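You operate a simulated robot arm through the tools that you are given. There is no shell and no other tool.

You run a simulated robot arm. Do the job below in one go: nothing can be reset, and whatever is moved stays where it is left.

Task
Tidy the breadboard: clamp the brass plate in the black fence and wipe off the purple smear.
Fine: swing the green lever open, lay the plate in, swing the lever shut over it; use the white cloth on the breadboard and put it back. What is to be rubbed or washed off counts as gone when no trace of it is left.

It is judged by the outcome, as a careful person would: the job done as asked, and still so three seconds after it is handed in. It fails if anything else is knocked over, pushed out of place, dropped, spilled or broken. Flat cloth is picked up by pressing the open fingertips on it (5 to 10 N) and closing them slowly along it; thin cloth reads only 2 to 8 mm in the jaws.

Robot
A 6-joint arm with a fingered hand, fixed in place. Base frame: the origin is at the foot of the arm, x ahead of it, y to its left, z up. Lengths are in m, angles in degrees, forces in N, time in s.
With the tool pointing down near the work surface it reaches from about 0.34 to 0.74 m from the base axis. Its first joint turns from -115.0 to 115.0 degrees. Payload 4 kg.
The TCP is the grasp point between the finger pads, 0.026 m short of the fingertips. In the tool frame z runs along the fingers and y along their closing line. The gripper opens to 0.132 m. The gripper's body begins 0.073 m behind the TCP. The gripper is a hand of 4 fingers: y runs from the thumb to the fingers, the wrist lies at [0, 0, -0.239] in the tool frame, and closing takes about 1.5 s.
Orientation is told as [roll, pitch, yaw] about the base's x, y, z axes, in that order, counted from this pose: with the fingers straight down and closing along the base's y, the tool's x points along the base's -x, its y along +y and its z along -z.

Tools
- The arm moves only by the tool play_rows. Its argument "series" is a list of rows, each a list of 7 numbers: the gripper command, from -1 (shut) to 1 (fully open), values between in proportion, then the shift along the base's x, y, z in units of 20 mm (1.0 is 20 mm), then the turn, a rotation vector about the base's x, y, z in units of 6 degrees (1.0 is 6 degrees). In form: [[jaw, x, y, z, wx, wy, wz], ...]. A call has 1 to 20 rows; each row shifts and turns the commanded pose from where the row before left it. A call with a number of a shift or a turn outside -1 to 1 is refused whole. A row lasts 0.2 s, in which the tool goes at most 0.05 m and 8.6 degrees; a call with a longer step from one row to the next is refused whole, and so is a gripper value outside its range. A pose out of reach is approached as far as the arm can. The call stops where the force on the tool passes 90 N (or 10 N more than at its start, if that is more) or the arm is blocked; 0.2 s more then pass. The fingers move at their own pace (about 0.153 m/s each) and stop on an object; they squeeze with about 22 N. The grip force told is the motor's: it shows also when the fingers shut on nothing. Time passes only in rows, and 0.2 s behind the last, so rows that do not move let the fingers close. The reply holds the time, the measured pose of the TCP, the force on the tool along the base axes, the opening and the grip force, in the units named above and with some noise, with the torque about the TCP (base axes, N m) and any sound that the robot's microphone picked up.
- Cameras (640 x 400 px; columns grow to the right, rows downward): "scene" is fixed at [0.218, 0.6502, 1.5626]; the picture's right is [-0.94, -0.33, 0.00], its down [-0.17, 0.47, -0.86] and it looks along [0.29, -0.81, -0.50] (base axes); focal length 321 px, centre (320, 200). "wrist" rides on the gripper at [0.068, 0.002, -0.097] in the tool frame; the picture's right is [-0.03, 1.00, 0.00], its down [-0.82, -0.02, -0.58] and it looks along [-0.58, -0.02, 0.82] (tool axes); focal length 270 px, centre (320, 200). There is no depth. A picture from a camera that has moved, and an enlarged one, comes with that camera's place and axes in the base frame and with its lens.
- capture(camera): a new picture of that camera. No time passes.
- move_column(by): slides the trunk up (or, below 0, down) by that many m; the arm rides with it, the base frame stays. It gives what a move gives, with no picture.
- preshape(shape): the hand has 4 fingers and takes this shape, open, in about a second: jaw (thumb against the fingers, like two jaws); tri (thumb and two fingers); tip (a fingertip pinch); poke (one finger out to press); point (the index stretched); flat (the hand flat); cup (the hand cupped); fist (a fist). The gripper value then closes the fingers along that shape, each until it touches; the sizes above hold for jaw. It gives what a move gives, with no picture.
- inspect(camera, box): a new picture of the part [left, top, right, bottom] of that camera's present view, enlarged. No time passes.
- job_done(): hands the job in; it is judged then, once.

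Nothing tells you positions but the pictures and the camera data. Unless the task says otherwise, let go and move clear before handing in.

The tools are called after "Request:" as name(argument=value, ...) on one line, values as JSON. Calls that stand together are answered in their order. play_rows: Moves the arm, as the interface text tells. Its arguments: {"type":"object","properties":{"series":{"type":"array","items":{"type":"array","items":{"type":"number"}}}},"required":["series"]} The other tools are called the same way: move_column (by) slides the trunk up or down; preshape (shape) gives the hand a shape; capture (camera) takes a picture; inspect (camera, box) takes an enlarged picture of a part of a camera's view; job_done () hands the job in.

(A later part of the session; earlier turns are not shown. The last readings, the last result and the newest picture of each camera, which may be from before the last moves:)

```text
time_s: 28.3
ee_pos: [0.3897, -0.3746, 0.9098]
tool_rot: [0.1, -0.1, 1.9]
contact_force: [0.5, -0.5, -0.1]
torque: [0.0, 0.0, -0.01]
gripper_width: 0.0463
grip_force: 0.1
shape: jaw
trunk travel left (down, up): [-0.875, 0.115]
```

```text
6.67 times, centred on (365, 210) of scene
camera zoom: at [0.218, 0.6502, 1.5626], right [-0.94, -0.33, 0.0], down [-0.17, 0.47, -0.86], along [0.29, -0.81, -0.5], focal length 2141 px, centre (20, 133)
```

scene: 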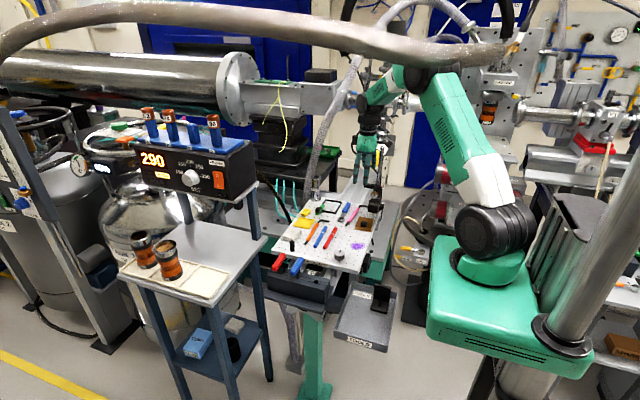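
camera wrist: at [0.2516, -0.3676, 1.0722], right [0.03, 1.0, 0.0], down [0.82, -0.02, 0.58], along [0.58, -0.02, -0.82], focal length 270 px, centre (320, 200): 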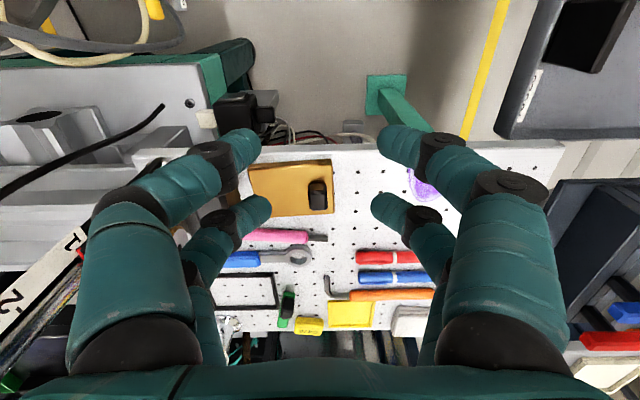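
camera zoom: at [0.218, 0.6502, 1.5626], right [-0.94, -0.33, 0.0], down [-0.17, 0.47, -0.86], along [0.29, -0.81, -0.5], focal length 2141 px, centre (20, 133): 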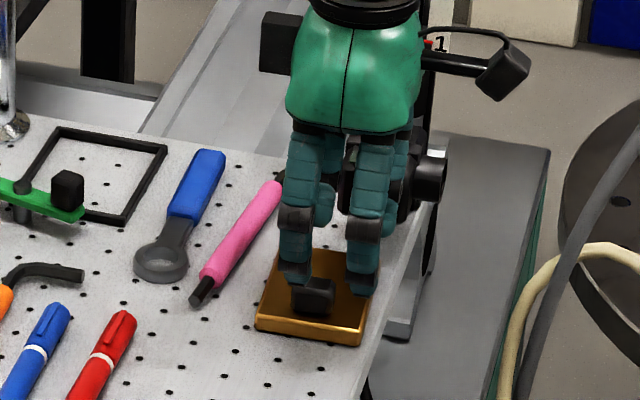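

The knob centre reads (0.402, -0.374). I'll descend so the fingertips stay a few mm above the plate, then close the far pair on the knob.

Request:
play_rows(series=[[-0.3, -0.15, 0.03, 0, 0, 0, 0.05], [-0.35, 0, 0, -0.5, 0, 0, 0], [-0.4, 0, 0, -0.6, 0, 0, 0], [-0.4, 0, 0, -0.5, 0, 0, 0], [-0.4, 0, 0, 0, 0, 0, 0]])

Request:
inspect(camera="wrist", box=[180, 90, 460, 265])

Request:
inspect(camera="scene", box=[330, 180, 400, 240])

```text
time_s: 29.5
ee_pos: [0.3858, -0.3724, 0.8771]
tool_rot: [-0.1, 0.1, 2.1]
contact_force: [0.5, 0.1, 0.0]
torque: [-0.03, 0.03, 0.0]
gripper_width: 0.0401
grip_force: 0.0
shape: jaw
trunk travel left (down, up): [-0.875, 0.115]
```

```text
2.29 times, centred on (320, 178) of wrist
camera zoom: at [0.3159, -0.3741, 0.974], right [-0.01, 1.0, 0.0], down [0.82, 0.01, 0.58], along [0.58, 0.01, -0.82], focal length 618 px, centre (320, 251)
```

zoom: 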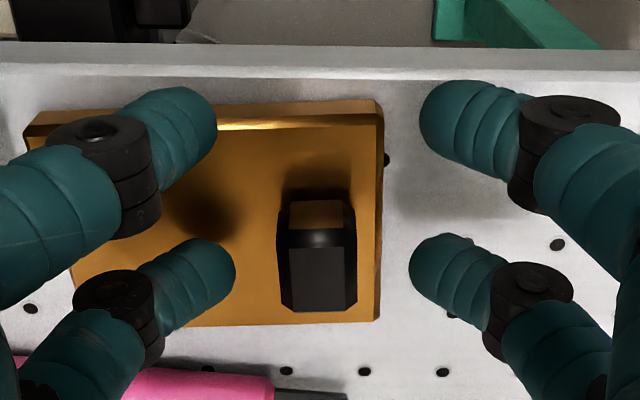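

```text
6.67 times, centred on (365, 210) of scene
camera zoom: at [0.218, 0.6502, 1.5626], right [-0.94, -0.33, 0.0], down [-0.17, 0.47, -0.86], along [0.29, -0.81, -0.5], focal length 2141 px, centre (20, 133)
```

zoom: 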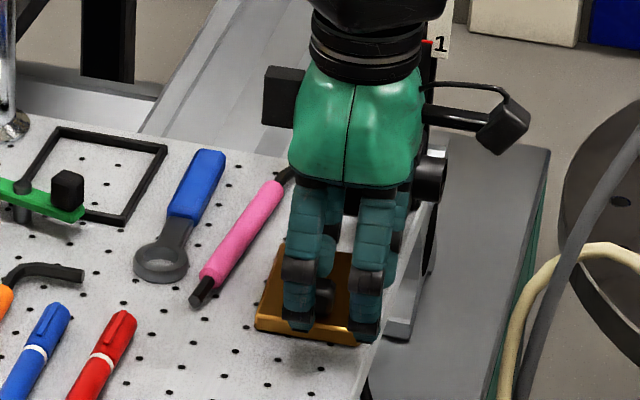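

Request:
play_rows(series=[[-0.55, 0, 0, 0, 0, 0, 0], [-0.7, 0, 0, 0, 0, 0, 0], [-0.85, 0, 0, 0, 0, 0, 0], [-1, 0, 0, 0, 0, 0, 0], [-1, 0, 0, 0, 0, 0, 0], [-1, 0, 0, 0, 0, 0, 0], [-1, 0, 0, 0, 0, 0, 0]])

Request:
inspect(camera="wrist", box=[180, 90, 460, 265])

```text
time_s: 31.1
ee_pos: [0.3855, -0.3738, 0.8769]
tool_rot: [0.0, 0.0, 2.2]
contact_force: [0.1, 0.4, -2.7]
torque: [-0.02, 0.09, 0.0]
gripper_width: 0.0001
grip_force: 22.1
shape: jaw
trunk travel left (down, up): [-0.875, 0.115]
```

```text
2.29 times, centred on (320, 178) of wrist
camera zoom: at [0.3159, -0.3741, 0.9738], right [-0.01, 1.0, 0.0], down [0.82, 0.01, 0.58], along [0.58, 0.01, -0.82], focal length 618 px, centre (320, 251)
```

zoom: 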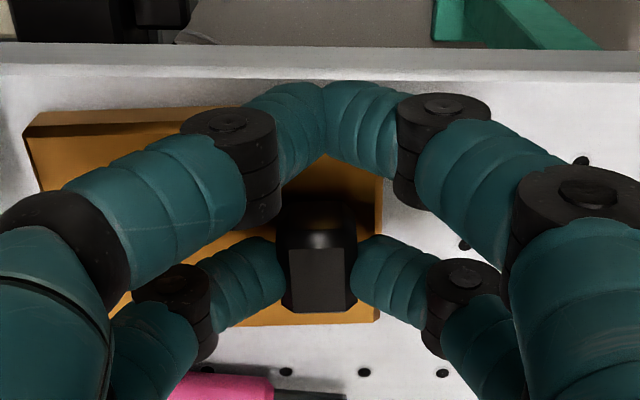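

The far pair is on the knob. I'll lift a little and check that the plate comes with it.

Request:
play_rows(series=[[-1, 0, 0, 0.2, 0, 0, 0], [-1, 0, 0, 0.3, 0, 0, 0], [-1, 0, 0, 0.5, 0, 0, 0], [-1, 0, 0, 0, 0, 0, 0]])

Request:
inspect(camera="wrist", box=[180, 90, 460, 265])

Request:
inspect(camera="scene", box=[330, 180, 400, 240])

```text
time_s: 32.1
ee_pos: [0.3853, -0.3735, 0.8967]
tool_rot: [0.0, 0.1, 2.2]
contact_force: [-0.8, -0.5, -3.7]
torque: [0.09, 0.05, -0.02]
gripper_width: 0.0
grip_force: 22.4
shape: jaw
trunk travel left (down, up): [-0.875, 0.115]
```

```text
2.29 times, centred on (320, 178) of wrist
camera zoom: at [0.3158, -0.3744, 0.9935], right [-0.01, 1.0, 0.0], down [0.82, 0.01, 0.58], along [0.58, 0.01, -0.82], focal length 618 px, centre (320, 251)
```

zoom: 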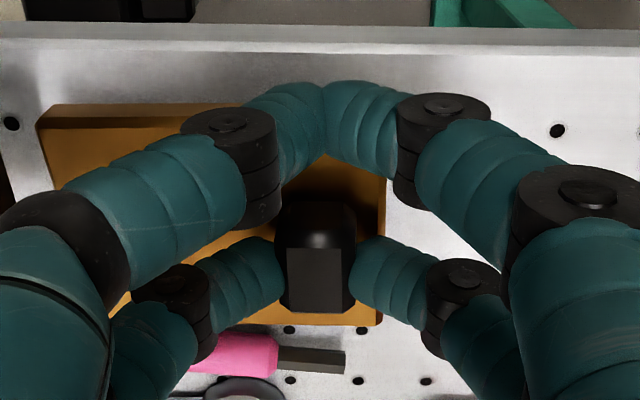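

```text
6.67 times, centred on (365, 210) of scene
camera zoom: at [0.218, 0.6502, 1.5626], right [-0.94, -0.33, 0.0], down [-0.17, 0.47, -0.86], along [0.29, -0.81, -0.5], focal length 2141 px, centre (20, 133)
```

zoom: 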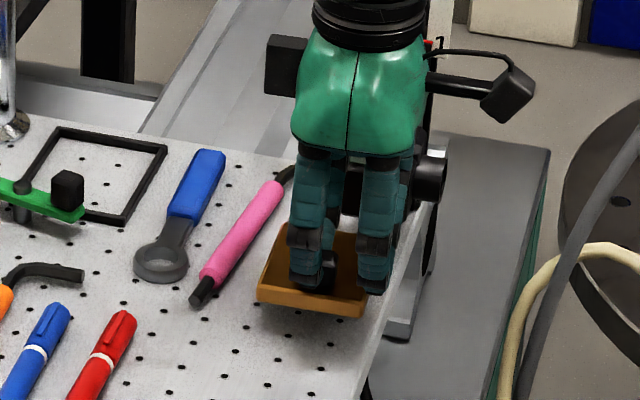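

The plate is lifted with a slight tilt, its -y edge a little low. I'll first move +y away from the black camera block, then raise it and carry it toward the fence.

Request:
play_rows(series=[[-1, 0, 0.5, 0, 0, 0, 0], [-1, 0, 0.6, 0.1, 0, 0, 0], [-1, 0, 0.4, 0.5, 0, 0, 0], [-1, 0.2, 0, 0.7, 0, 0, 0], [-1, 0.5, 0, 0.6, 0, 0, 0], [-1, 0.7, 0, 0.3, 0, 0, -0.07], [-1, 0.8, 0, 0, 0, 0, -0.07], [-1, 0.8, 0, 0, 0, 0, -0.07], [-1, 0.8, 0, 0, 0, 0, -0.07], [-1, 0.8, -0.1, 0, 0, 0, -0.07], [-1, 0.8, -0.3, 0, 0, 0, -0.07], [-1, 0.8, -0.4, 0, 0, 0, -0.07], [-1, 0.8, -0.5, 0, 0, 0, -0.05], [-1, 0.7, -0.6, 0, 0, 0, 0], [-1, 0.4, -0.7, 0, 0, 0, 0], [-1, 0.2, -0.7, 0, 0, 0, 0], [-1, 0, -0.5, 0, 0, 0, 0], [-1, 0, 0, 0, 0, 0, 0]])

Request:
capture(camera="wrist")

Request:
inspect(camera="scene", box=[300, 170, 390, 240])

```text
time_s: 35.9
ee_pos: [0.551, -0.4189, 0.9412]
tool_rot: [0.0, 0.1, -1.0]
contact_force: [-0.8, -0.9, -3.2]
torque: [0.08, 0.08, 0.03]
gripper_width: 0.0
grip_force: 22.2
shape: jaw
trunk travel left (down, up): [-0.875, 0.115]
```

```text
taken
camera wrist: at [0.4821, -0.4161, 1.0371], right [0.04, 1.0, 0.0], down [0.82, -0.04, 0.58], along [0.58, -0.02, -0.82], focal length 270 px, centre (320, 200)
```

wrist: 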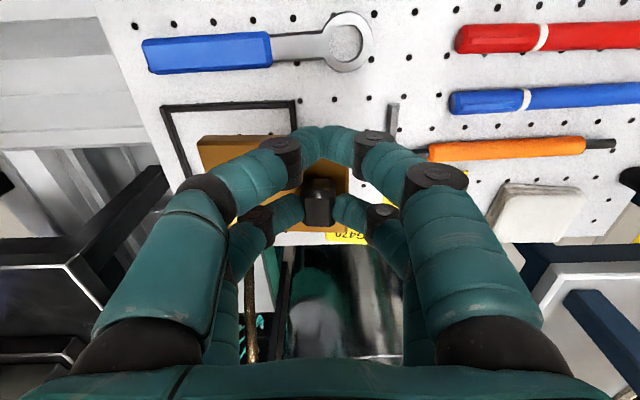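

```text
5.71 times, centred on (345, 205) of scene
camera zoom: at [0.218, 0.6502, 1.5626], right [-0.94, -0.33, 0.0], down [-0.17, 0.47, -0.86], along [0.29, -0.81, -0.5], focal length 1835 px, centre (177, 171)
```

zoom: 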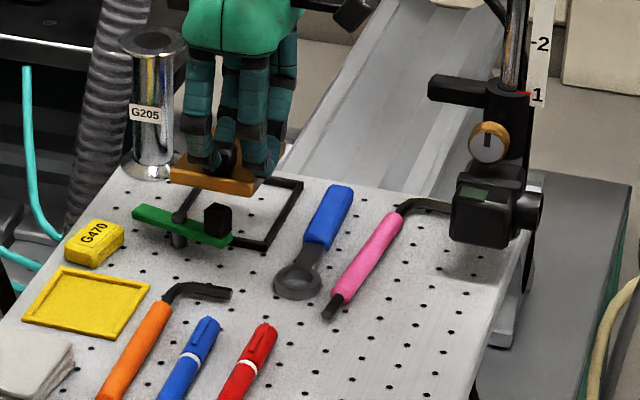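

Request:
play_rows(series=[[-1, 0.25, -0.5, 0, 0, 0, 0], [-1, 0.2, -0.55, 0, 0, 0, 0], [-1, 0, -0.55, -0.4, 0, 0, 0], [-1, 0, -0.45, -0.5, 0, 0, 0], [-1, 0, 0, -0.4, 0, 0, 0], [-1, 0, 0, 0, 0, 0, 0]])

Request:
inspect(camera="wrist", box=[160, 80, 440, 255])

Request:
inspect(camera="scene", box=[310, 180, 370, 225])

```text
time_s: 37.3
ee_pos: [0.5608, -0.4607, 0.9148]
tool_rot: [0.0, 0.0, -1.0]
contact_force: [-0.1, -0.6, -4.6]
torque: [0.09, 0.08, 0.01]
gripper_width: 0.0001
grip_force: 21.9
shape: jaw
trunk travel left (down, up): [-0.875, 0.115]
```

```text
2.29 times, centred on (300, 168) of wrist
camera zoom: at [0.4909, -0.458, 1.011], right [0.04, 1.0, 0.0], down [0.82, -0.04, 0.58], along [0.58, -0.02, -0.82], focal length 618 px, centre (366, 274)
```

zoom: 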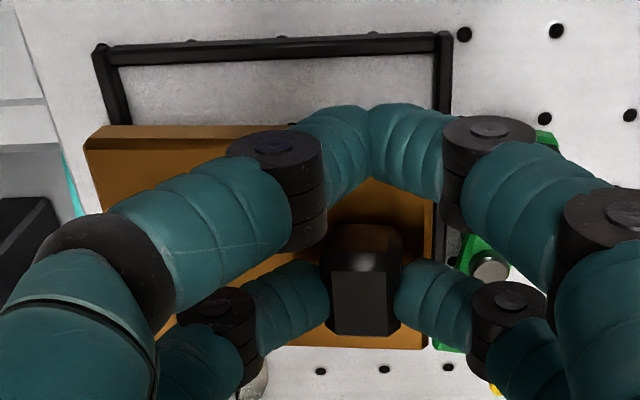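

```text
8.89 times, centred on (340, 202) of scene
camera zoom: at [0.218, 0.6502, 1.5626], right [-0.94, -0.33, 0.0], down [-0.17, 0.47, -0.86], along [0.29, -0.81, -0.5], focal length 2855 px, centre (142, 178)
```

zoom: 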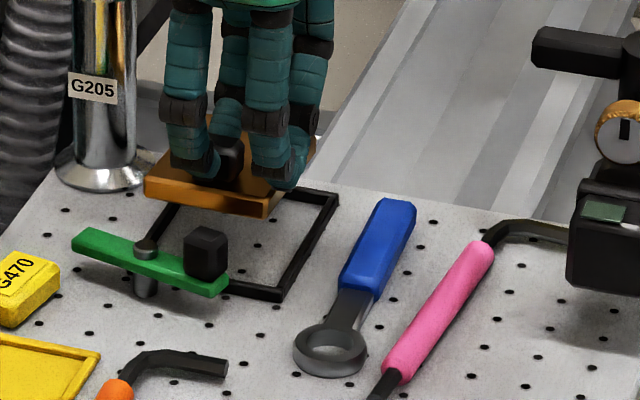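

Aligned apart from a few mm: the plate needs to go about 3 mm toward -x. I'll correct that and lower in stages while watching the force.

Request:
play_rows(series=[[-1, -0.16, 0.03, 0, 0, 0, 0], [-1, 0, 0, -0.4, 0, 0, 0], [-1, 0, 0, -0.5, 0, 0, 0], [-1, 0, 0, -0.4, 0, 0, 0], [-1, 0, 0, 0, 0, 0, 0]])

Request:
inspect(camera="wrist", box=[160, 80, 440, 255])

Request:
inspect(camera="scene", box=[310, 180, 370, 225])

```text
time_s: 38.5
ee_pos: [0.5578, -0.4603, 0.8909]
tool_rot: [0.2, 0.1, -1.0]
contact_force: [0.5, -0.7, -1.8]
torque: [0.17, 0.01, -0.03]
gripper_width: 0.0
grip_force: 21.7
shape: jaw
trunk travel left (down, up): [-0.875, 0.115]
```

```text
2.29 times, centred on (300, 168) of wrist
camera zoom: at [0.4882, -0.4572, 0.9857], right [0.04, 1.0, 0.0], down [0.82, -0.03, 0.58], along [0.58, -0.03, -0.82], focal length 618 px, centre (366, 274)
```

zoom: 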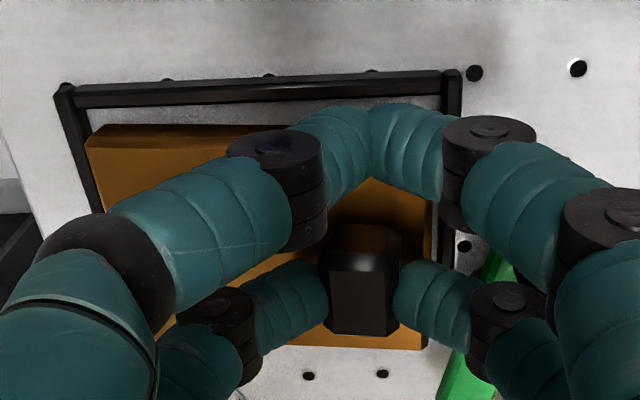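

```text
8.89 times, centred on (340, 202) of scene
camera zoom: at [0.218, 0.6502, 1.5626], right [-0.94, -0.33, 0.0], down [-0.17, 0.47, -0.86], along [0.29, -0.81, -0.5], focal length 2855 px, centre (142, 178)
```

zoom: 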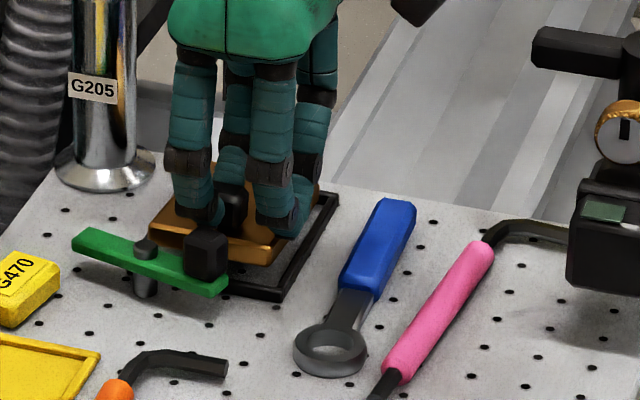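

The small upward force and its torque put the contact at the far-right finger, resting on the edge of the lever handle. The lever swings freely and the finger surface is slanted, so lowering gently should nudge the handle aside. I'll go down in small steps and watch the force.

Request:
play_rows(series=[[-1, 0, 0, -0.1, 0, 0, 0], [-1, 0, 0, -0.1, 0, 0, 0], [-1, 0, 0, 0, 0, 0, 0]])

Request:
inspect(camera="scene", box=[310, 180, 370, 225])

Request:
inspect(camera="wrist", box=[160, 80, 440, 255])

```text
time_s: 39.3
ee_pos: [0.557, -0.4597, 0.8843]
tool_rot: [0.2, 0.0, -1.0]
contact_force: [-0.7, -0.6, -4.2]
torque: [0.09, 0.02, -0.01]
gripper_width: 0.0
grip_force: 21.7
shape: jaw
trunk travel left (down, up): [-0.875, 0.115]
```

```text
8.89 times, centred on (340, 202) of scene
camera zoom: at [0.218, 0.6502, 1.5626], right [-0.94, -0.33, 0.0], down [-0.17, 0.47, -0.86], along [0.29, -0.81, -0.5], focal length 2855 px, centre (142, 178)
```

zoom: 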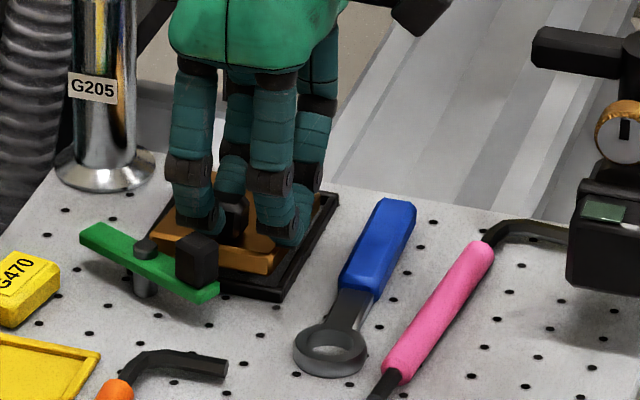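

```text
2.29 times, centred on (300, 168) of wrist
camera zoom: at [0.4878, -0.4572, 0.9809], right [0.04, 1.0, 0.0], down [0.82, -0.04, 0.58], along [0.58, -0.02, -0.82], focal length 618 px, centre (366, 274)
```

zoom: 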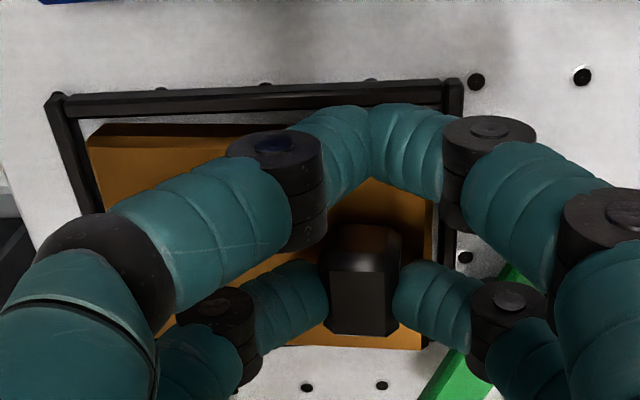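

The handle slid aside and the force is back to just the plate's weight. I'll keep lowering gently.

Request:
play_rows(series=[[-1, 0, 0, -0.1, 0, 0, 0], [-1, 0, 0, -0.1, 0, 0, 0], [-1, 0, 0, 0, 0, 0, 0]])

Request:
inspect(camera="scene", box=[310, 180, 370, 225])

Request:
inspect(camera="wrist", box=[160, 80, 440, 255])

```text
time_s: 40.1
ee_pos: [0.5585, -0.4604, 0.8816]
tool_rot: [-0.1, 0.0, -1.0]
contact_force: [0.2, -0.7, -1.3]
torque: [0.07, 0.04, -0.03]
gripper_width: 0.0001
grip_force: 21.9
shape: jaw
trunk travel left (down, up): [-0.875, 0.115]
```

```text
8.89 times, centred on (340, 202) of scene
camera zoom: at [0.218, 0.6502, 1.5626], right [-0.94, -0.33, 0.0], down [-0.17, 0.47, -0.86], along [0.29, -0.81, -0.5], focal length 2855 px, centre (142, 178)
```

zoom: 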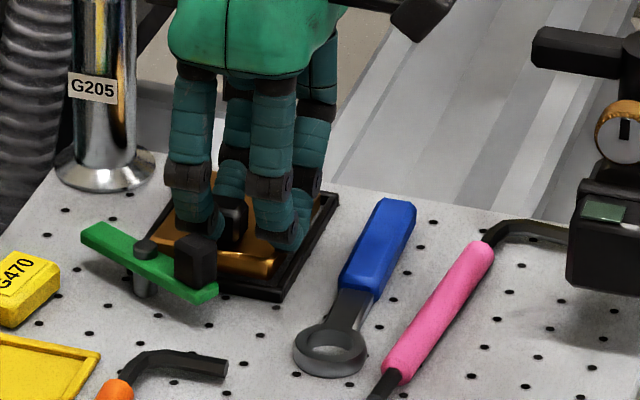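

```text
2.29 times, centred on (300, 168) of wrist
camera zoom: at [0.4881, -0.4572, 0.978], right [0.04, 1.0, 0.0], down [0.82, -0.03, 0.58], along [0.58, -0.03, -0.82], focal length 618 px, centre (366, 274)
```

zoom: 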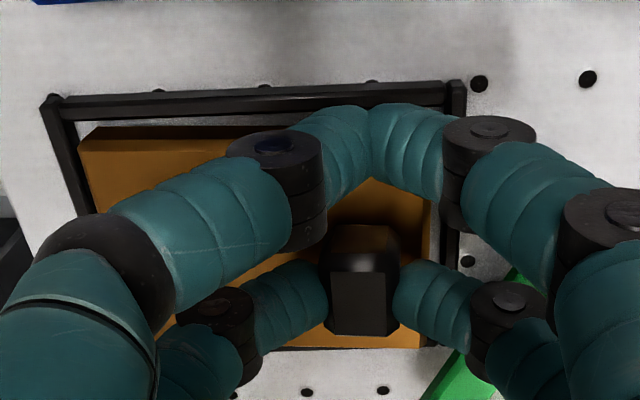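

The plate's low edge has touched down inside the fence and it is levelling. Just a few more mm.

Request:
play_rows(series=[[-1, 0, 0, -0.1, 0, 0, 0], [-1, 0, 0, -0.1, 0, 0, 0], [-1, 0, 0, 0, 0, 0, 0]])

Request:
inspect(camera="wrist", box=[160, 80, 440, 255])

Request:
inspect(camera="scene", box=[310, 180, 370, 225])

```text
time_s: 40.9
ee_pos: [0.5564, -0.4612, 0.8772]
tool_rot: [0.1, -0.1, -1.0]
contact_force: [0.9, 0.2, -0.5]
torque: [-0.03, 0.04, -0.02]
gripper_width: 0.0
grip_force: 22.2
shape: jaw
trunk travel left (down, up): [-0.875, 0.115]
```

```text
2.29 times, centred on (300, 168) of wrist
camera zoom: at [0.4879, -0.4571, 0.9735], right [0.04, 1.0, 0.0], down [0.82, -0.03, 0.58], along [0.58, -0.02, -0.82], focal length 618 px, centre (366, 274)
```

zoom: 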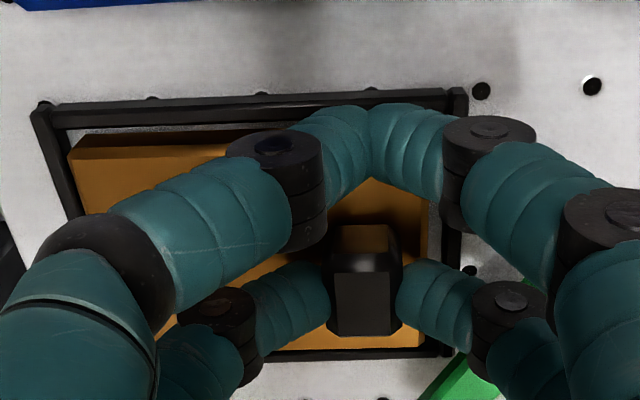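

```text
8.89 times, centred on (340, 202) of scene
camera zoom: at [0.218, 0.6502, 1.5626], right [-0.94, -0.33, 0.0], down [-0.17, 0.47, -0.86], along [0.29, -0.81, -0.5], focal length 2855 px, centre (142, 178)
```

zoom: 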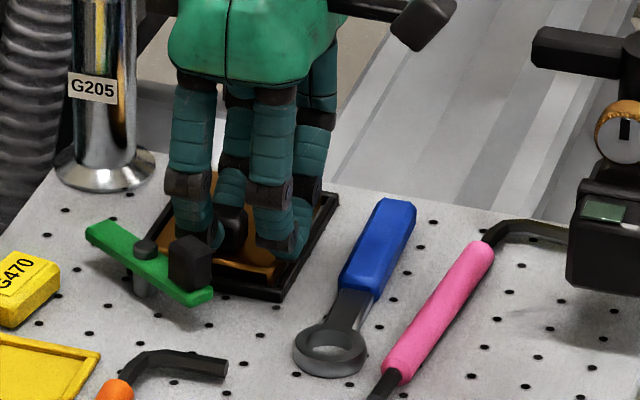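

The force shows the plate's weight is now on the board inside the fence. I'll open just enough to release and rise straight up.

Request:
play_rows(series=[[-0.8, 0, 0, 0, 0, 0, 0], [-0.68, 0, 0, 0, 0, 0, 0], [-0.6, 0, 0, 0, 0, 0, 0], [-0.6, 0, 0, 0.1, 0, 0, 0], [-0.6, 0, 0, 0.3, 0, 0, 0], [-0.6, 0, 0, 0.6, 0, 0, 0], [-0.6, 0, 0, 0.8, 0, 0, 0], [-0.6, 0, 0, 0.9, 0, 0, 0], [-0.6, -0.5, 0.3, 0.9, 0, 0, 0], [-0.6, -0.7, 0.4, 0.9, 0, 0, 0], [-0.6, -0.7, 0.4, 0.3, 0, 0, 0], [-0.6, -0.7, 0.3, 0, 0, 0, 0], [-0.6, 0, 0, 0, 0, 0, 0]])

Request:
capture(camera="wrist")

Request:
inspect(camera="wrist", box=[170, 80, 410, 230])

Request:
inspect(camera="scene", box=[310, 180, 370, 225])

```text
time_s: 43.7
ee_pos: [0.5047, -0.4301, 0.9738]
tool_rot: [0.0, 0.0, -1.0]
contact_force: [-0.4, 0.0, 0.5]
torque: [0.02, -0.01, -0.02]
gripper_width: 0.0265
grip_force: 0.0
shape: jaw
trunk travel left (down, up): [-0.875, 0.115]
```

```text
taken
camera wrist: at [0.4351, -0.4287, 1.0694], right [0.04, 1.0, 0.0], down [0.82, -0.04, 0.58], along [0.58, -0.02, -0.82], focal length 270 px, centre (320, 200)
```

wrist: 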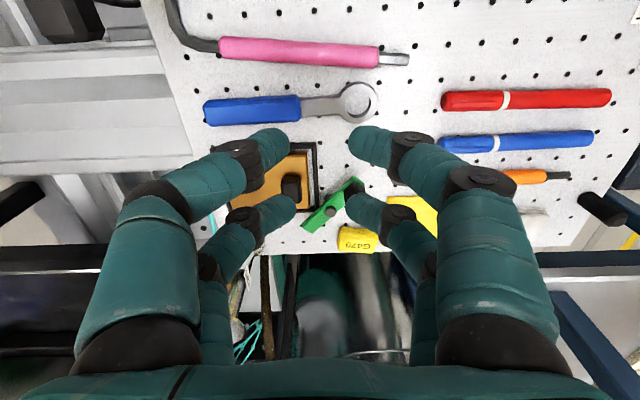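

```text
2.67 times, centred on (290, 155) of wrist
camera zoom: at [0.4351, -0.4287, 1.0694], right [0.04, 1.0, 0.0], down [0.82, -0.04, 0.58], along [0.58, -0.02, -0.82], focal length 721 px, centre (400, 320)
```

zoom: 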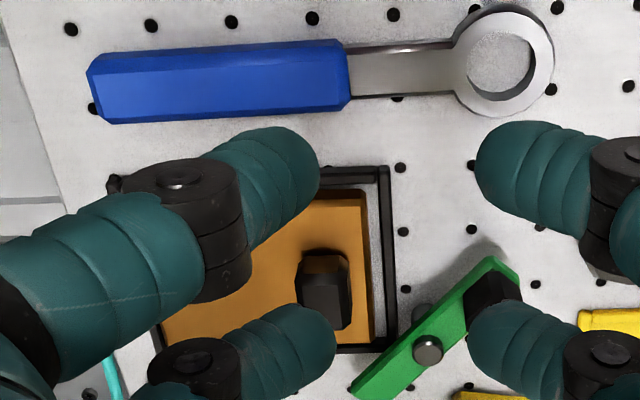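

```text
8.89 times, centred on (340, 202) of scene
camera zoom: at [0.218, 0.6502, 1.5626], right [-0.94, -0.33, 0.0], down [-0.17, 0.47, -0.86], along [0.29, -0.81, -0.5], focal length 2855 px, centre (142, 178)
```

zoom: 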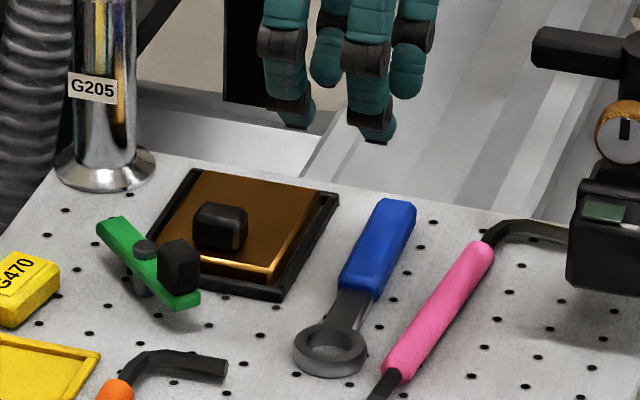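

The plate is in the fence, and the lever was nudged to about 45°. I'll shift for an unobstructed look at how the plate sits.

Request:
play_rows(series=[[-0.2, 0.5, -0.8, 0.3, 0, 0, 0], [-0.2, 0.4, -0.8, 0.3, 0, 0, 0], [-0.2, 0, 0, 0, 0, 0, 0]])

Request:
inspect(camera="wrist", box=[200, 90, 440, 240])

```text
time_s: 44.5
ee_pos: [0.521, -0.4639, 0.9857]
tool_rot: [-0.1, 0.0, -0.9]
contact_force: [0.1, 0.4, 0.2]
torque: [0.03, 0.0, 0.03]
gripper_width: 0.0525
grip_force: 0.0
shape: jaw
trunk travel left (down, up): [-0.875, 0.115]
```

```text
2.67 times, centred on (320, 165) of wrist
camera zoom: at [0.4523, -0.4604, 1.0821], right [0.04, 1.0, 0.0], down [0.82, -0.03, 0.58], along [0.58, -0.03, -0.82], focal length 721 px, centre (320, 293)
```

zoom: 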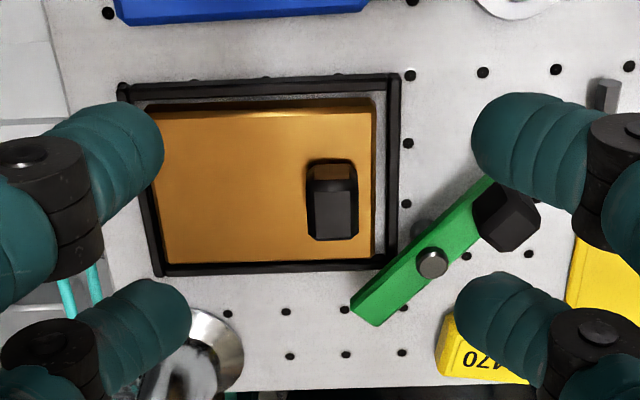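

The plate lies flat inside the fence with even gaps. The lever handle is at about (0.576, -0.402), i.e. about 44° open. I'll turn the hand to match and hover over the handle to swing the lever shut.

Request:
play_rows(series=[[-0.45, 0.296, 0.437, 0, 0, 0, -0.94], [-0.45, 0.296, 0.437, 0, 0, 0, -0.94], [-0.45, 0.296, 0.437, -0.2, 0, 0, -0.94], [-0.45, 0.296, 0.437, -0.6, 0, 0, -0.94], [-0.45, 0.296, 0.437, -0.7, 0, 0, -0.94], [-0.45, 0.296, 0.437, -0.7, 0, 0, -0.94], [-0.45, 0.296, 0.437, -0.7, 0, 0, -0.94], [-0.45, 0.296, 0.437, -0.7, 0, 0, -0.94], [-0.45, 0, 0, -0.4, 0, 0, 0], [-0.45, 0, 0, 0, 0, 0, 0]])

Request:
inspect(camera="wrist", box=[180, 80, 460, 255])

```text
time_s: 46.7
ee_pos: [0.5707, -0.3934, 0.9058]
tool_rot: [0.0, 0.0, -46.2]
contact_force: [0.0, -0.1, 0.4]
torque: [-0.03, -0.01, -0.02]
gripper_width: 0.0366
grip_force: 0.2
shape: jaw
trunk travel left (down, up): [-0.875, 0.115]
```

```text
2.29 times, centred on (320, 168) of wrist
camera zoom: at [0.5227, -0.3435, 1.0015], right [0.74, 0.67, 0.0], down [0.55, -0.6, 0.58], along [0.39, -0.43, -0.82], focal length 618 px, centre (320, 274)
```

zoom: 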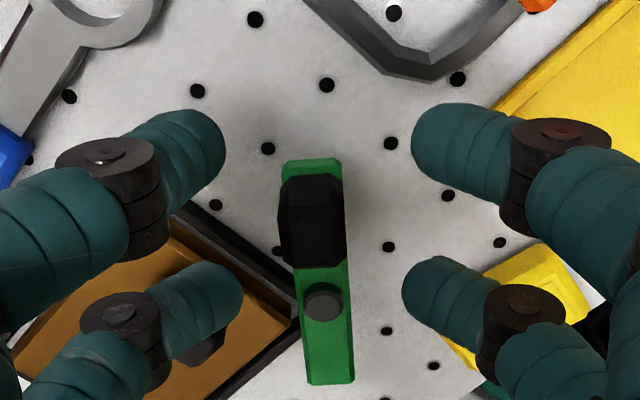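

Request:
play_rows(series=[[-0.45, -0.2, -0.1, 0, 0, 0, 0.5], [-0.45, 0, 0, -0.4, 0, 0, 0], [-0.45, 0, 0, -0.5, 0, 0, 0], [-0.45, 0, 0, -0.44, 0, 0, 0], [-0.45, 0, 0, 0, 0, 0, 0]])

Request:
inspect(camera="wrist", box=[180, 80, 460, 255])

Request:
inspect(camera="scene", box=[310, 180, 370, 225])

```text
time_s: 47.9
ee_pos: [0.5658, -0.3964, 0.8783]
tool_rot: [0.0, -0.1, -43.1]
contact_force: [-0.7, -0.1, 1.3]
torque: [-0.01, 0.01, 0.02]
gripper_width: 0.0367
grip_force: 0.2
shape: jaw
trunk travel left (down, up): [-0.875, 0.115]
```

```text
2.29 times, centred on (320, 168) of wrist
camera zoom: at [0.5161, -0.348, 0.9749], right [0.7, 0.71, 0.0], down [0.58, -0.57, 0.58], along [0.41, -0.41, -0.82], focal length 618 px, centre (320, 274)
```

zoom: 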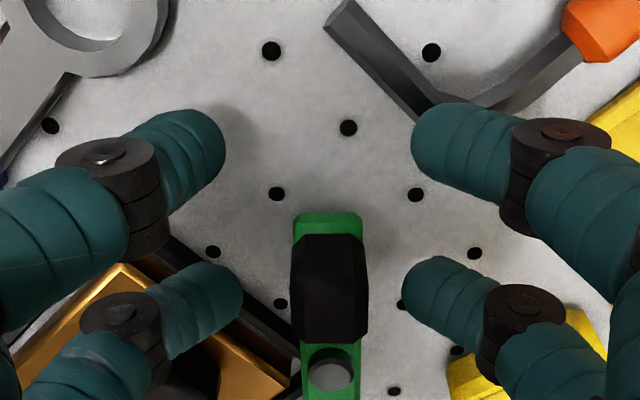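

```text
8.89 times, centred on (340, 202) of scene
camera zoom: at [0.218, 0.6502, 1.5626], right [-0.94, -0.33, 0.0], down [-0.17, 0.47, -0.86], along [0.29, -0.81, -0.5], focal length 2855 px, centre (142, 178)
```

zoom: 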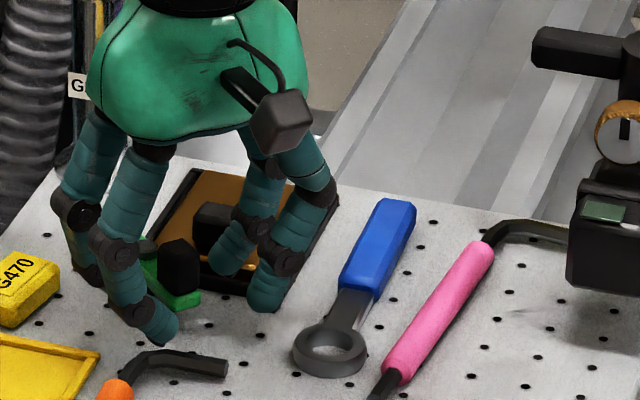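

The handle is aligned between the far fingers. I'll close on it and then swing the lever shut.

Request:
play_rows(series=[[-0.6, 0, 0, 0, 0, 0, 0], [-0.75, 0, 0, 0, 0, 0, 0], [-0.9, 0, 0, 0, 0, 0, 0], [-1, 0, 0, 0, 0, 0, 0], [-1, 0, 0, 0, 0, 0, 0], [-1, 0, 0, 0, 0, 0, 0]])

Request:
inspect(camera="wrist", box=[180, 80, 460, 255])

```text
time_s: 49.3
ee_pos: [0.5659, -0.3954, 0.8787]
tool_rot: [0.0, 0.0, -43.1]
contact_force: [0.1, 0.6, -2.3]
torque: [0.08, -0.02, 0.07]
gripper_width: 0.0
grip_force: 22.2
shape: jaw
trunk travel left (down, up): [-0.875, 0.115]
```

```text
2.29 times, centred on (320, 168) of wrist
camera zoom: at [0.5162, -0.348, 0.9747], right [0.7, 0.71, 0.0], down [0.58, -0.57, 0.58], along [0.41, -0.41, -0.82], focal length 618 px, centre (320, 274)
```

zoom: 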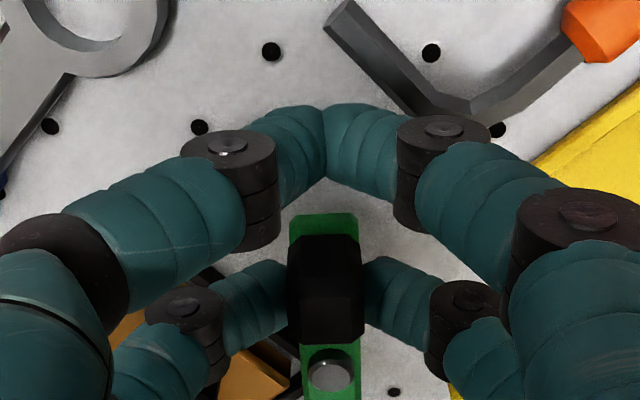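

Request:
play_rows(series=[[-1, 0.131, 0.129, 0, 0, 0, -0.783], [-1, 0.141, 0.118, 0, 0, 0, -0.783], [-1, 0.15, 0.106, 0, 0, 0, -0.783], [-1, 0.158, 0.093, 0, 0, 0, -0.783], [-1, 0.165, 0.08, 0, 0, 0, -0.783], [-1, 0, 0, 0, 0, 0, 0]])

Request:
inspect(camera="scene", box=[310, 180, 370, 225])

Request:
inspect(camera="wrist", box=[180, 80, 460, 255])

```text
time_s: 50.7
ee_pos: [0.5808, -0.3855, 0.8781]
tool_rot: [-0.1, 0.0, -66.7]
contact_force: [-2.1, 1.9, -3.1]
torque: [0.12, 0.06, -0.01]
gripper_width: 0.0
grip_force: 22.1
shape: jaw
trunk travel left (down, up): [-0.875, 0.115]
```

```text
8.89 times, centred on (340, 202) of scene
camera zoom: at [0.218, 0.6502, 1.5626], right [-0.94, -0.33, 0.0], down [-0.17, 0.47, -0.86], along [0.29, -0.81, -0.5], focal length 2855 px, centre (142, 178)
```

zoom: 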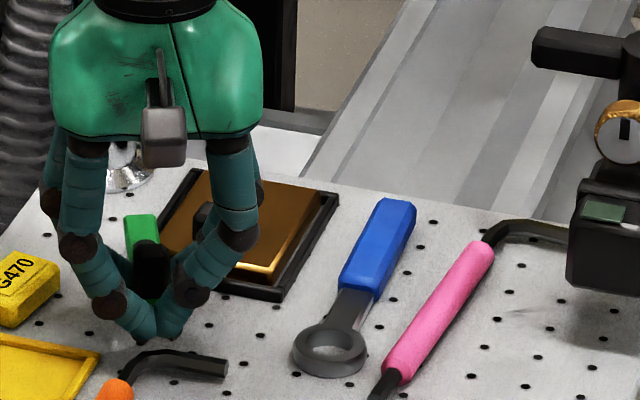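

```text
2.29 times, centred on (320, 168) of wrist
camera zoom: at [0.5545, -0.3216, 0.9748], right [0.93, 0.37, 0.0], down [0.3, -0.76, 0.58], along [0.21, -0.54, -0.82], focal length 618 px, centre (320, 274)
```

zoom: 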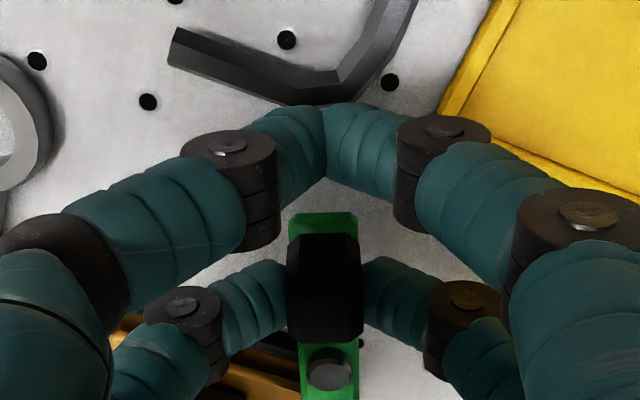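

Request:
play_rows(series=[[-1, 0.171, 0.067, 0, 0, 0, -0.783], [-1, 0.176, 0.052, 0, 0, 0, -0.783], [-1, 0.18, 0.038, 0, 0, 0, -0.783], [-1, 0.182, 0.023, 0, 0, 0, -0.783], [-1, 0.183, 0.008, 0, 0, 0, -0.783], [-1, 0, 0, 0, 0, 0, 0]])

Request:
inspect(camera="scene", box=[310, 180, 370, 225])

Request:
inspect(camera="wrist", box=[180, 80, 460, 255])

```text
time_s: 52.1
ee_pos: [0.5984, -0.3809, 0.879]
tool_rot: [-0.1, 0.0, -90.2]
contact_force: [-1.6, 4.7, -3.0]
torque: [0.16, 0.07, -0.06]
gripper_width: 0.0
grip_force: 21.9
shape: jaw
trunk travel left (down, up): [-0.875, 0.115]
```

```text
8.89 times, centred on (340, 202) of scene
camera zoom: at [0.218, 0.6502, 1.5626], right [-0.94, -0.33, 0.0], down [-0.17, 0.47, -0.86], along [0.29, -0.81, -0.5], focal length 2855 px, centre (142, 178)
```

zoom: 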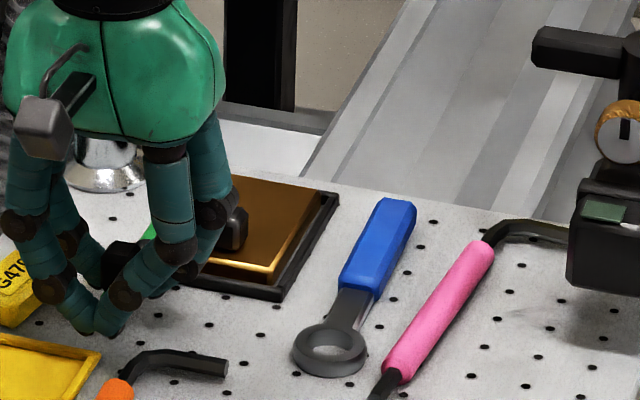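

```text
2.29 times, centred on (320, 168) of wrist
camera zoom: at [0.6, -0.3129, 0.9748], right [1.0, -0.03, 0.0], down [-0.02, -0.82, 0.58], along [-0.02, -0.58, -0.82], focal length 618 px, centre (320, 274)
```

zoom: 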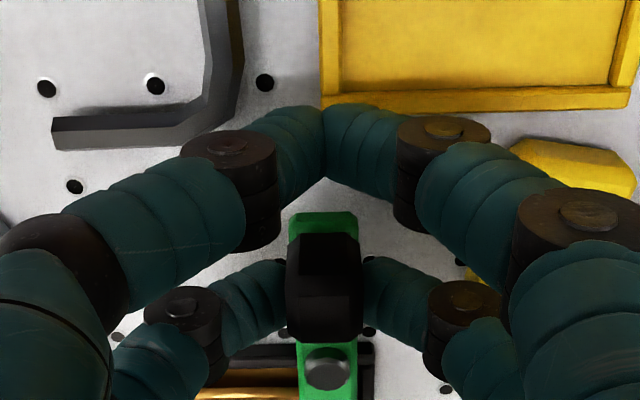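

The lever is back at its shut angle. I'll release and rise to check.

Request:
play_rows(series=[[-0.7, 0, 0, 0, 0, 0, 0], [-0.5, 0, 0, 0, 0, 0, 0], [-0.5, 0, 0, 0, 0, 0, 0], [-0.5, 0, 0, 0.4, 0, 0, 0], [-0.5, 0, 0, 0.8, 0, 0, 0], [-0.5, 0, 0, 0.9, 0, 0, 0], [-0.5, 0, 0, 0.9, 0, 0, 0], [-0.5, 0, 0, 0.9, 0, 0, 0], [-0.5, 0, 0, 0.6, 0, 0, 0], [-0.5, 0, 0, 0, 0, 0, 0]])

Request:
capture(camera="wrist")

Request:
inspect(camera="wrist", box=[220, 80, 420, 230])

Request:
inspect(camera="scene", box=[310, 180, 370, 225])

```text
time_s: 54.3
ee_pos: [0.5992, -0.3827, 0.9699]
tool_rot: [0.0, 0.0, -90.1]
contact_force: [0.7, 0.2, -0.4]
torque: [-0.07, -0.01, 0.0]
gripper_width: 0.0329
grip_force: 0.0
shape: jaw
trunk travel left (down, up): [-0.875, 0.115]
```

```text
taken
camera wrist: at [0.5995, -0.3138, 1.0656], right [1.0, -0.03, 0.0], down [-0.02, -0.82, 0.58], along [-0.02, -0.58, -0.82], focal length 270 px, centre (320, 200)
```

wrist: 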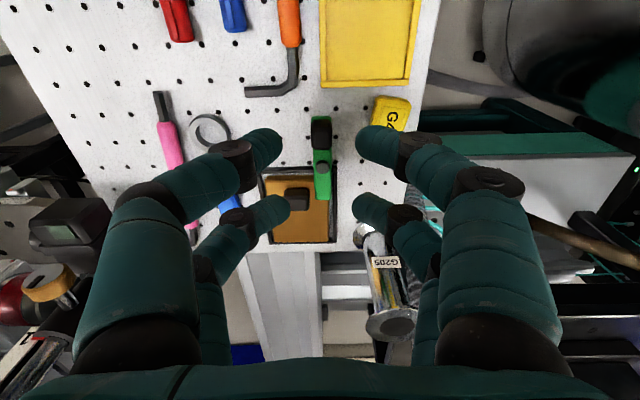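

```text
2.67 times, centred on (320, 155) of wrist
camera zoom: at [0.5995, -0.3138, 1.0656], right [1.0, -0.03, 0.0], down [-0.02, -0.82, 0.58], along [-0.02, -0.58, -0.82], focal length 721 px, centre (320, 320)
```

zoom: 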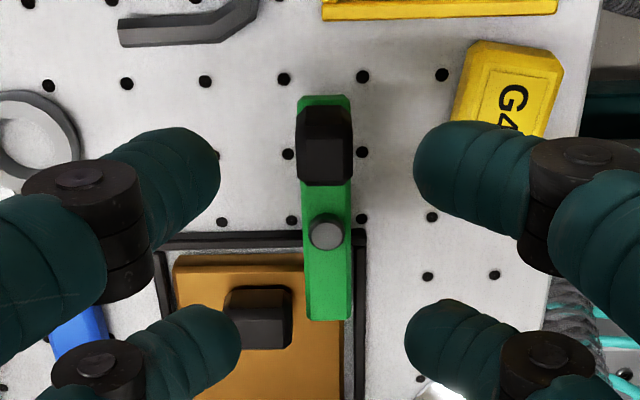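

```text
8.89 times, centred on (340, 202) of scene
camera zoom: at [0.218, 0.6502, 1.5626], right [-0.94, -0.33, 0.0], down [-0.17, 0.47, -0.86], along [0.29, -0.81, -0.5], focal length 2855 px, centre (142, 178)
```

zoom: 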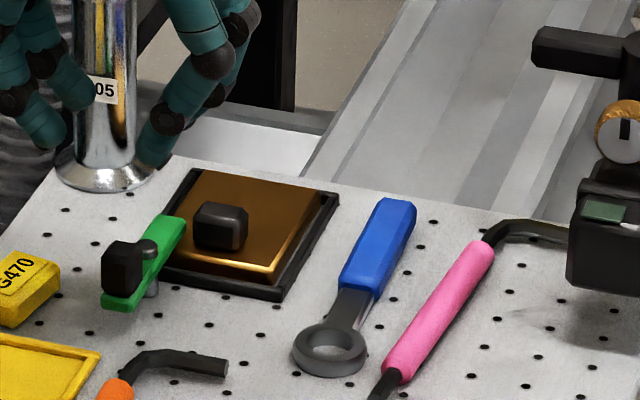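

The lever is shut over the plate's corner, and the plate is flat in the fence. Next I'll go over the white cloth at the far edge of the board and turn the hand back to yaw 0.

Request:
play_rows(series=[[-0.2, -0.07, 0.54, 0, 0, 0, 1], [-0.2, -0.07, 0.54, 0, 0, 0, 1], [-0.2, -0.07, 0.54, 0, 0, 0, 1], [-0.2, -0.07, 0.54, 0, 0, 0, 1], [-0.2, -0.07, 0.54, 0, 0, 0, 1], [-0.2, -0.07, 0.54, 0, 0, 0, 1], [-0.2, -0.07, 0.54, 0, 0, 0, 1], [-0.2, -0.07, 0.54, 0, 0, 0, 1], [-0.2, -0.07, 0.54, 0, 0, 0, 1], [-0.2, -0.07, 0.54, 0, 0, 0, 1], [-0.2, -0.07, 0.54, 0, 0, 0, 1], [-0.2, -0.07, 0.54, 0, 0, 0, 1], [-0.2, -0.07, 0.54, 0, 0, 0, 1], [-0.2, -0.07, 0.54, 0, 0, 0, 1], [-0.2, -0.07, 0.54, 0, 0, 0, 1], [-0.2, 0, 0, 0, 0, 0, 0]])

Request:
capture(camera="wrist")

Request:
inspect(camera="wrist", box=[210, 100, 430, 240])

Request:
inspect(camera="scene", box=[270, 210, 350, 270])

```text
time_s: 57.7
ee_pos: [0.5791, -0.2187, 0.9684]
tool_rot: [0.0, 0.0, 0.0]
contact_force: [0.3, -0.1, -0.3]
torque: [0.02, -0.01, 0.01]
gripper_width: 0.0525
grip_force: 0.1
shape: jaw
trunk travel left (down, up): [-0.875, 0.115]
```

```text
taken
camera wrist: at [0.5089, -0.2177, 1.0649], right [0.03, 1.0, 0.0], down [0.82, -0.02, 0.58], along [0.58, -0.02, -0.82], focal length 270 px, centre (320, 200)
```

wrist: 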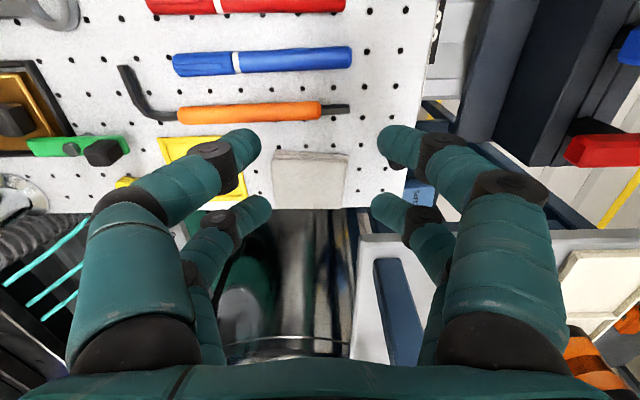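

```text
2.86 times, centred on (320, 170) of wrist
camera zoom: at [0.5089, -0.2177, 1.0649], right [0.03, 1.0, 0.0], down [0.82, -0.02, 0.58], along [0.58, -0.02, -0.82], focal length 772 px, centre (320, 286)
```

zoom: 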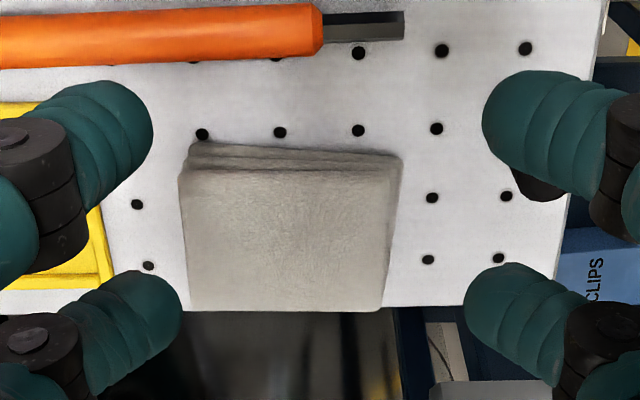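

```text
6.67 times, centred on (310, 240) of scene
camera zoom: at [0.218, 0.6502, 1.5626], right [-0.94, -0.33, 0.0], down [-0.17, 0.47, -0.86], along [0.29, -0.81, -0.5], focal length 2141 px, centre (387, -67)
```

zoom: 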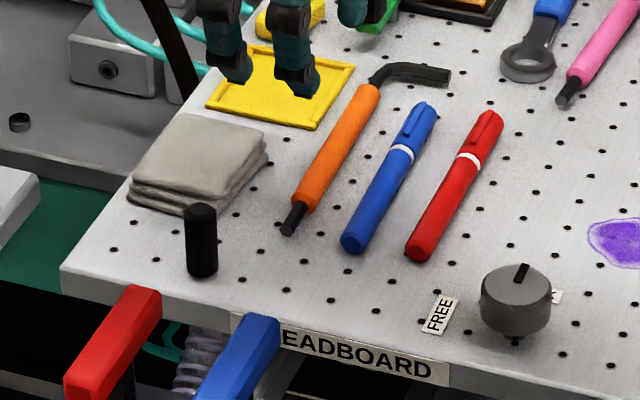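

The folded cloth is about 58 × 68 mm and 14 mm thick, centred near (0.644, -0.234), with its top at z ≈ 0.850. A black peg stands at (0.61, -0.16), so I'll use a modest opening and come down over the cloth centre.

Request:
play_rows(series=[[-0.3, 0.8, -0.2, -0.2, 0, 0, 0], [-0.3, 0.8, -0.2, -0.6, 0, 0, 0], [-0.3, 0.8, -0.2, -0.8, 0, 0, 0], [-0.3, 0.8, -0.3, -0.8, 0, 0, 0], [-0.3, 0, 0, -0.8, 0, 0, 0], [-0.3, 0, 0, -0.6, 0, 0, 0], [-0.3, 0, 0, 0, 0, 0, 0]])

Request:
inspect(camera="wrist", box=[180, 80, 460, 255])

Request:
inspect(camera="scene", box=[270, 200, 340, 260])

```text
time_s: 59.3
ee_pos: [0.6434, -0.2366, 0.8916]
tool_rot: [0.0, 0.0, -0.1]
contact_force: [-0.3, 0.4, -0.1]
torque: [-0.02, -0.03, -0.03]
gripper_width: 0.0468
grip_force: 0.0
shape: jaw
trunk travel left (down, up): [-0.875, 0.115]
```

```text
2.29 times, centred on (320, 168) of wrist
camera zoom: at [0.5727, -0.2355, 0.9888], right [0.03, 1.0, 0.0], down [0.82, -0.02, 0.58], along [0.58, -0.02, -0.82], focal length 618 px, centre (320, 274)
```

zoom: 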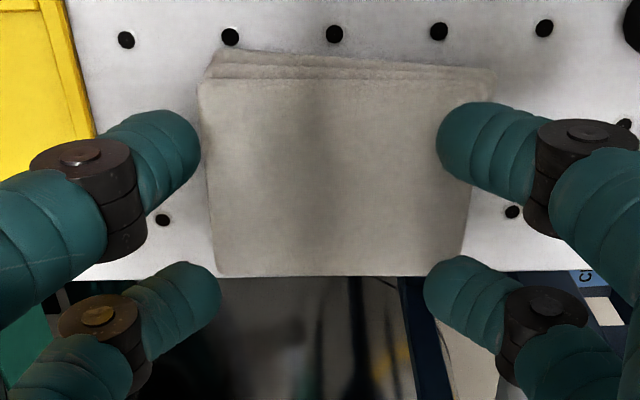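

```text
6.67 times, centred on (305, 230) of scene
camera zoom: at [0.218, 0.6502, 1.5626], right [-0.94, -0.33, 0.0], down [-0.17, 0.47, -0.86], along [0.29, -0.81, -0.5], focal length 2141 px, centre (420, 0)
```

zoom: 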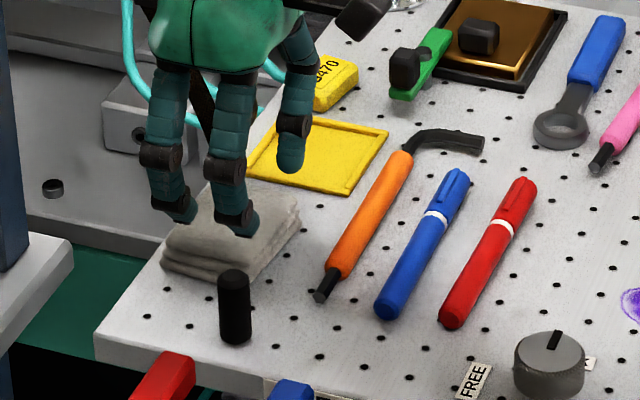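

Request:
play_rows(series=[[-0.45, 0.05, 0.18, -0.2, 0, 0, 0], [-0.45, 0, 0, -0.3, 0, 0, 0], [-0.45, 0, 0, -0.1, 0, 0, 0], [-0.45, 0, 0, 0, 0, 0, 0]])

Request:
play_rows(series=[[-0.45, 0, 0, -0.1, 0, 0, 0], [-0.45, 0, 0, -0.05, 0, 0, 0], [-0.45, 0, 0, 0, 0, 0, 0]])

```text
time_s: 60.3
ee_pos: [0.6438, -0.2355, 0.8821]
tool_rot: [0.0, -0.2, -0.1]
contact_force: [1.1, 0.9, 8.4]
torque: [0.08, -0.07, 0.0]
gripper_width: 0.0368
grip_force: 0.1
shape: jaw
trunk travel left (down, up): [-0.875, 0.115]
```

```text
time_s: 61.1
ee_pos: [0.6422, -0.2329, 0.8778]
tool_rot: [0.0, 0.1, -0.1]
contact_force: [-2.7, -3.4, 19.3]
torque: [-0.1, 0.25, 0.08]
gripper_width: 0.014
grip_force: 14.1
shape: jaw
trunk travel left (down, up): [-0.875, 0.115]
```

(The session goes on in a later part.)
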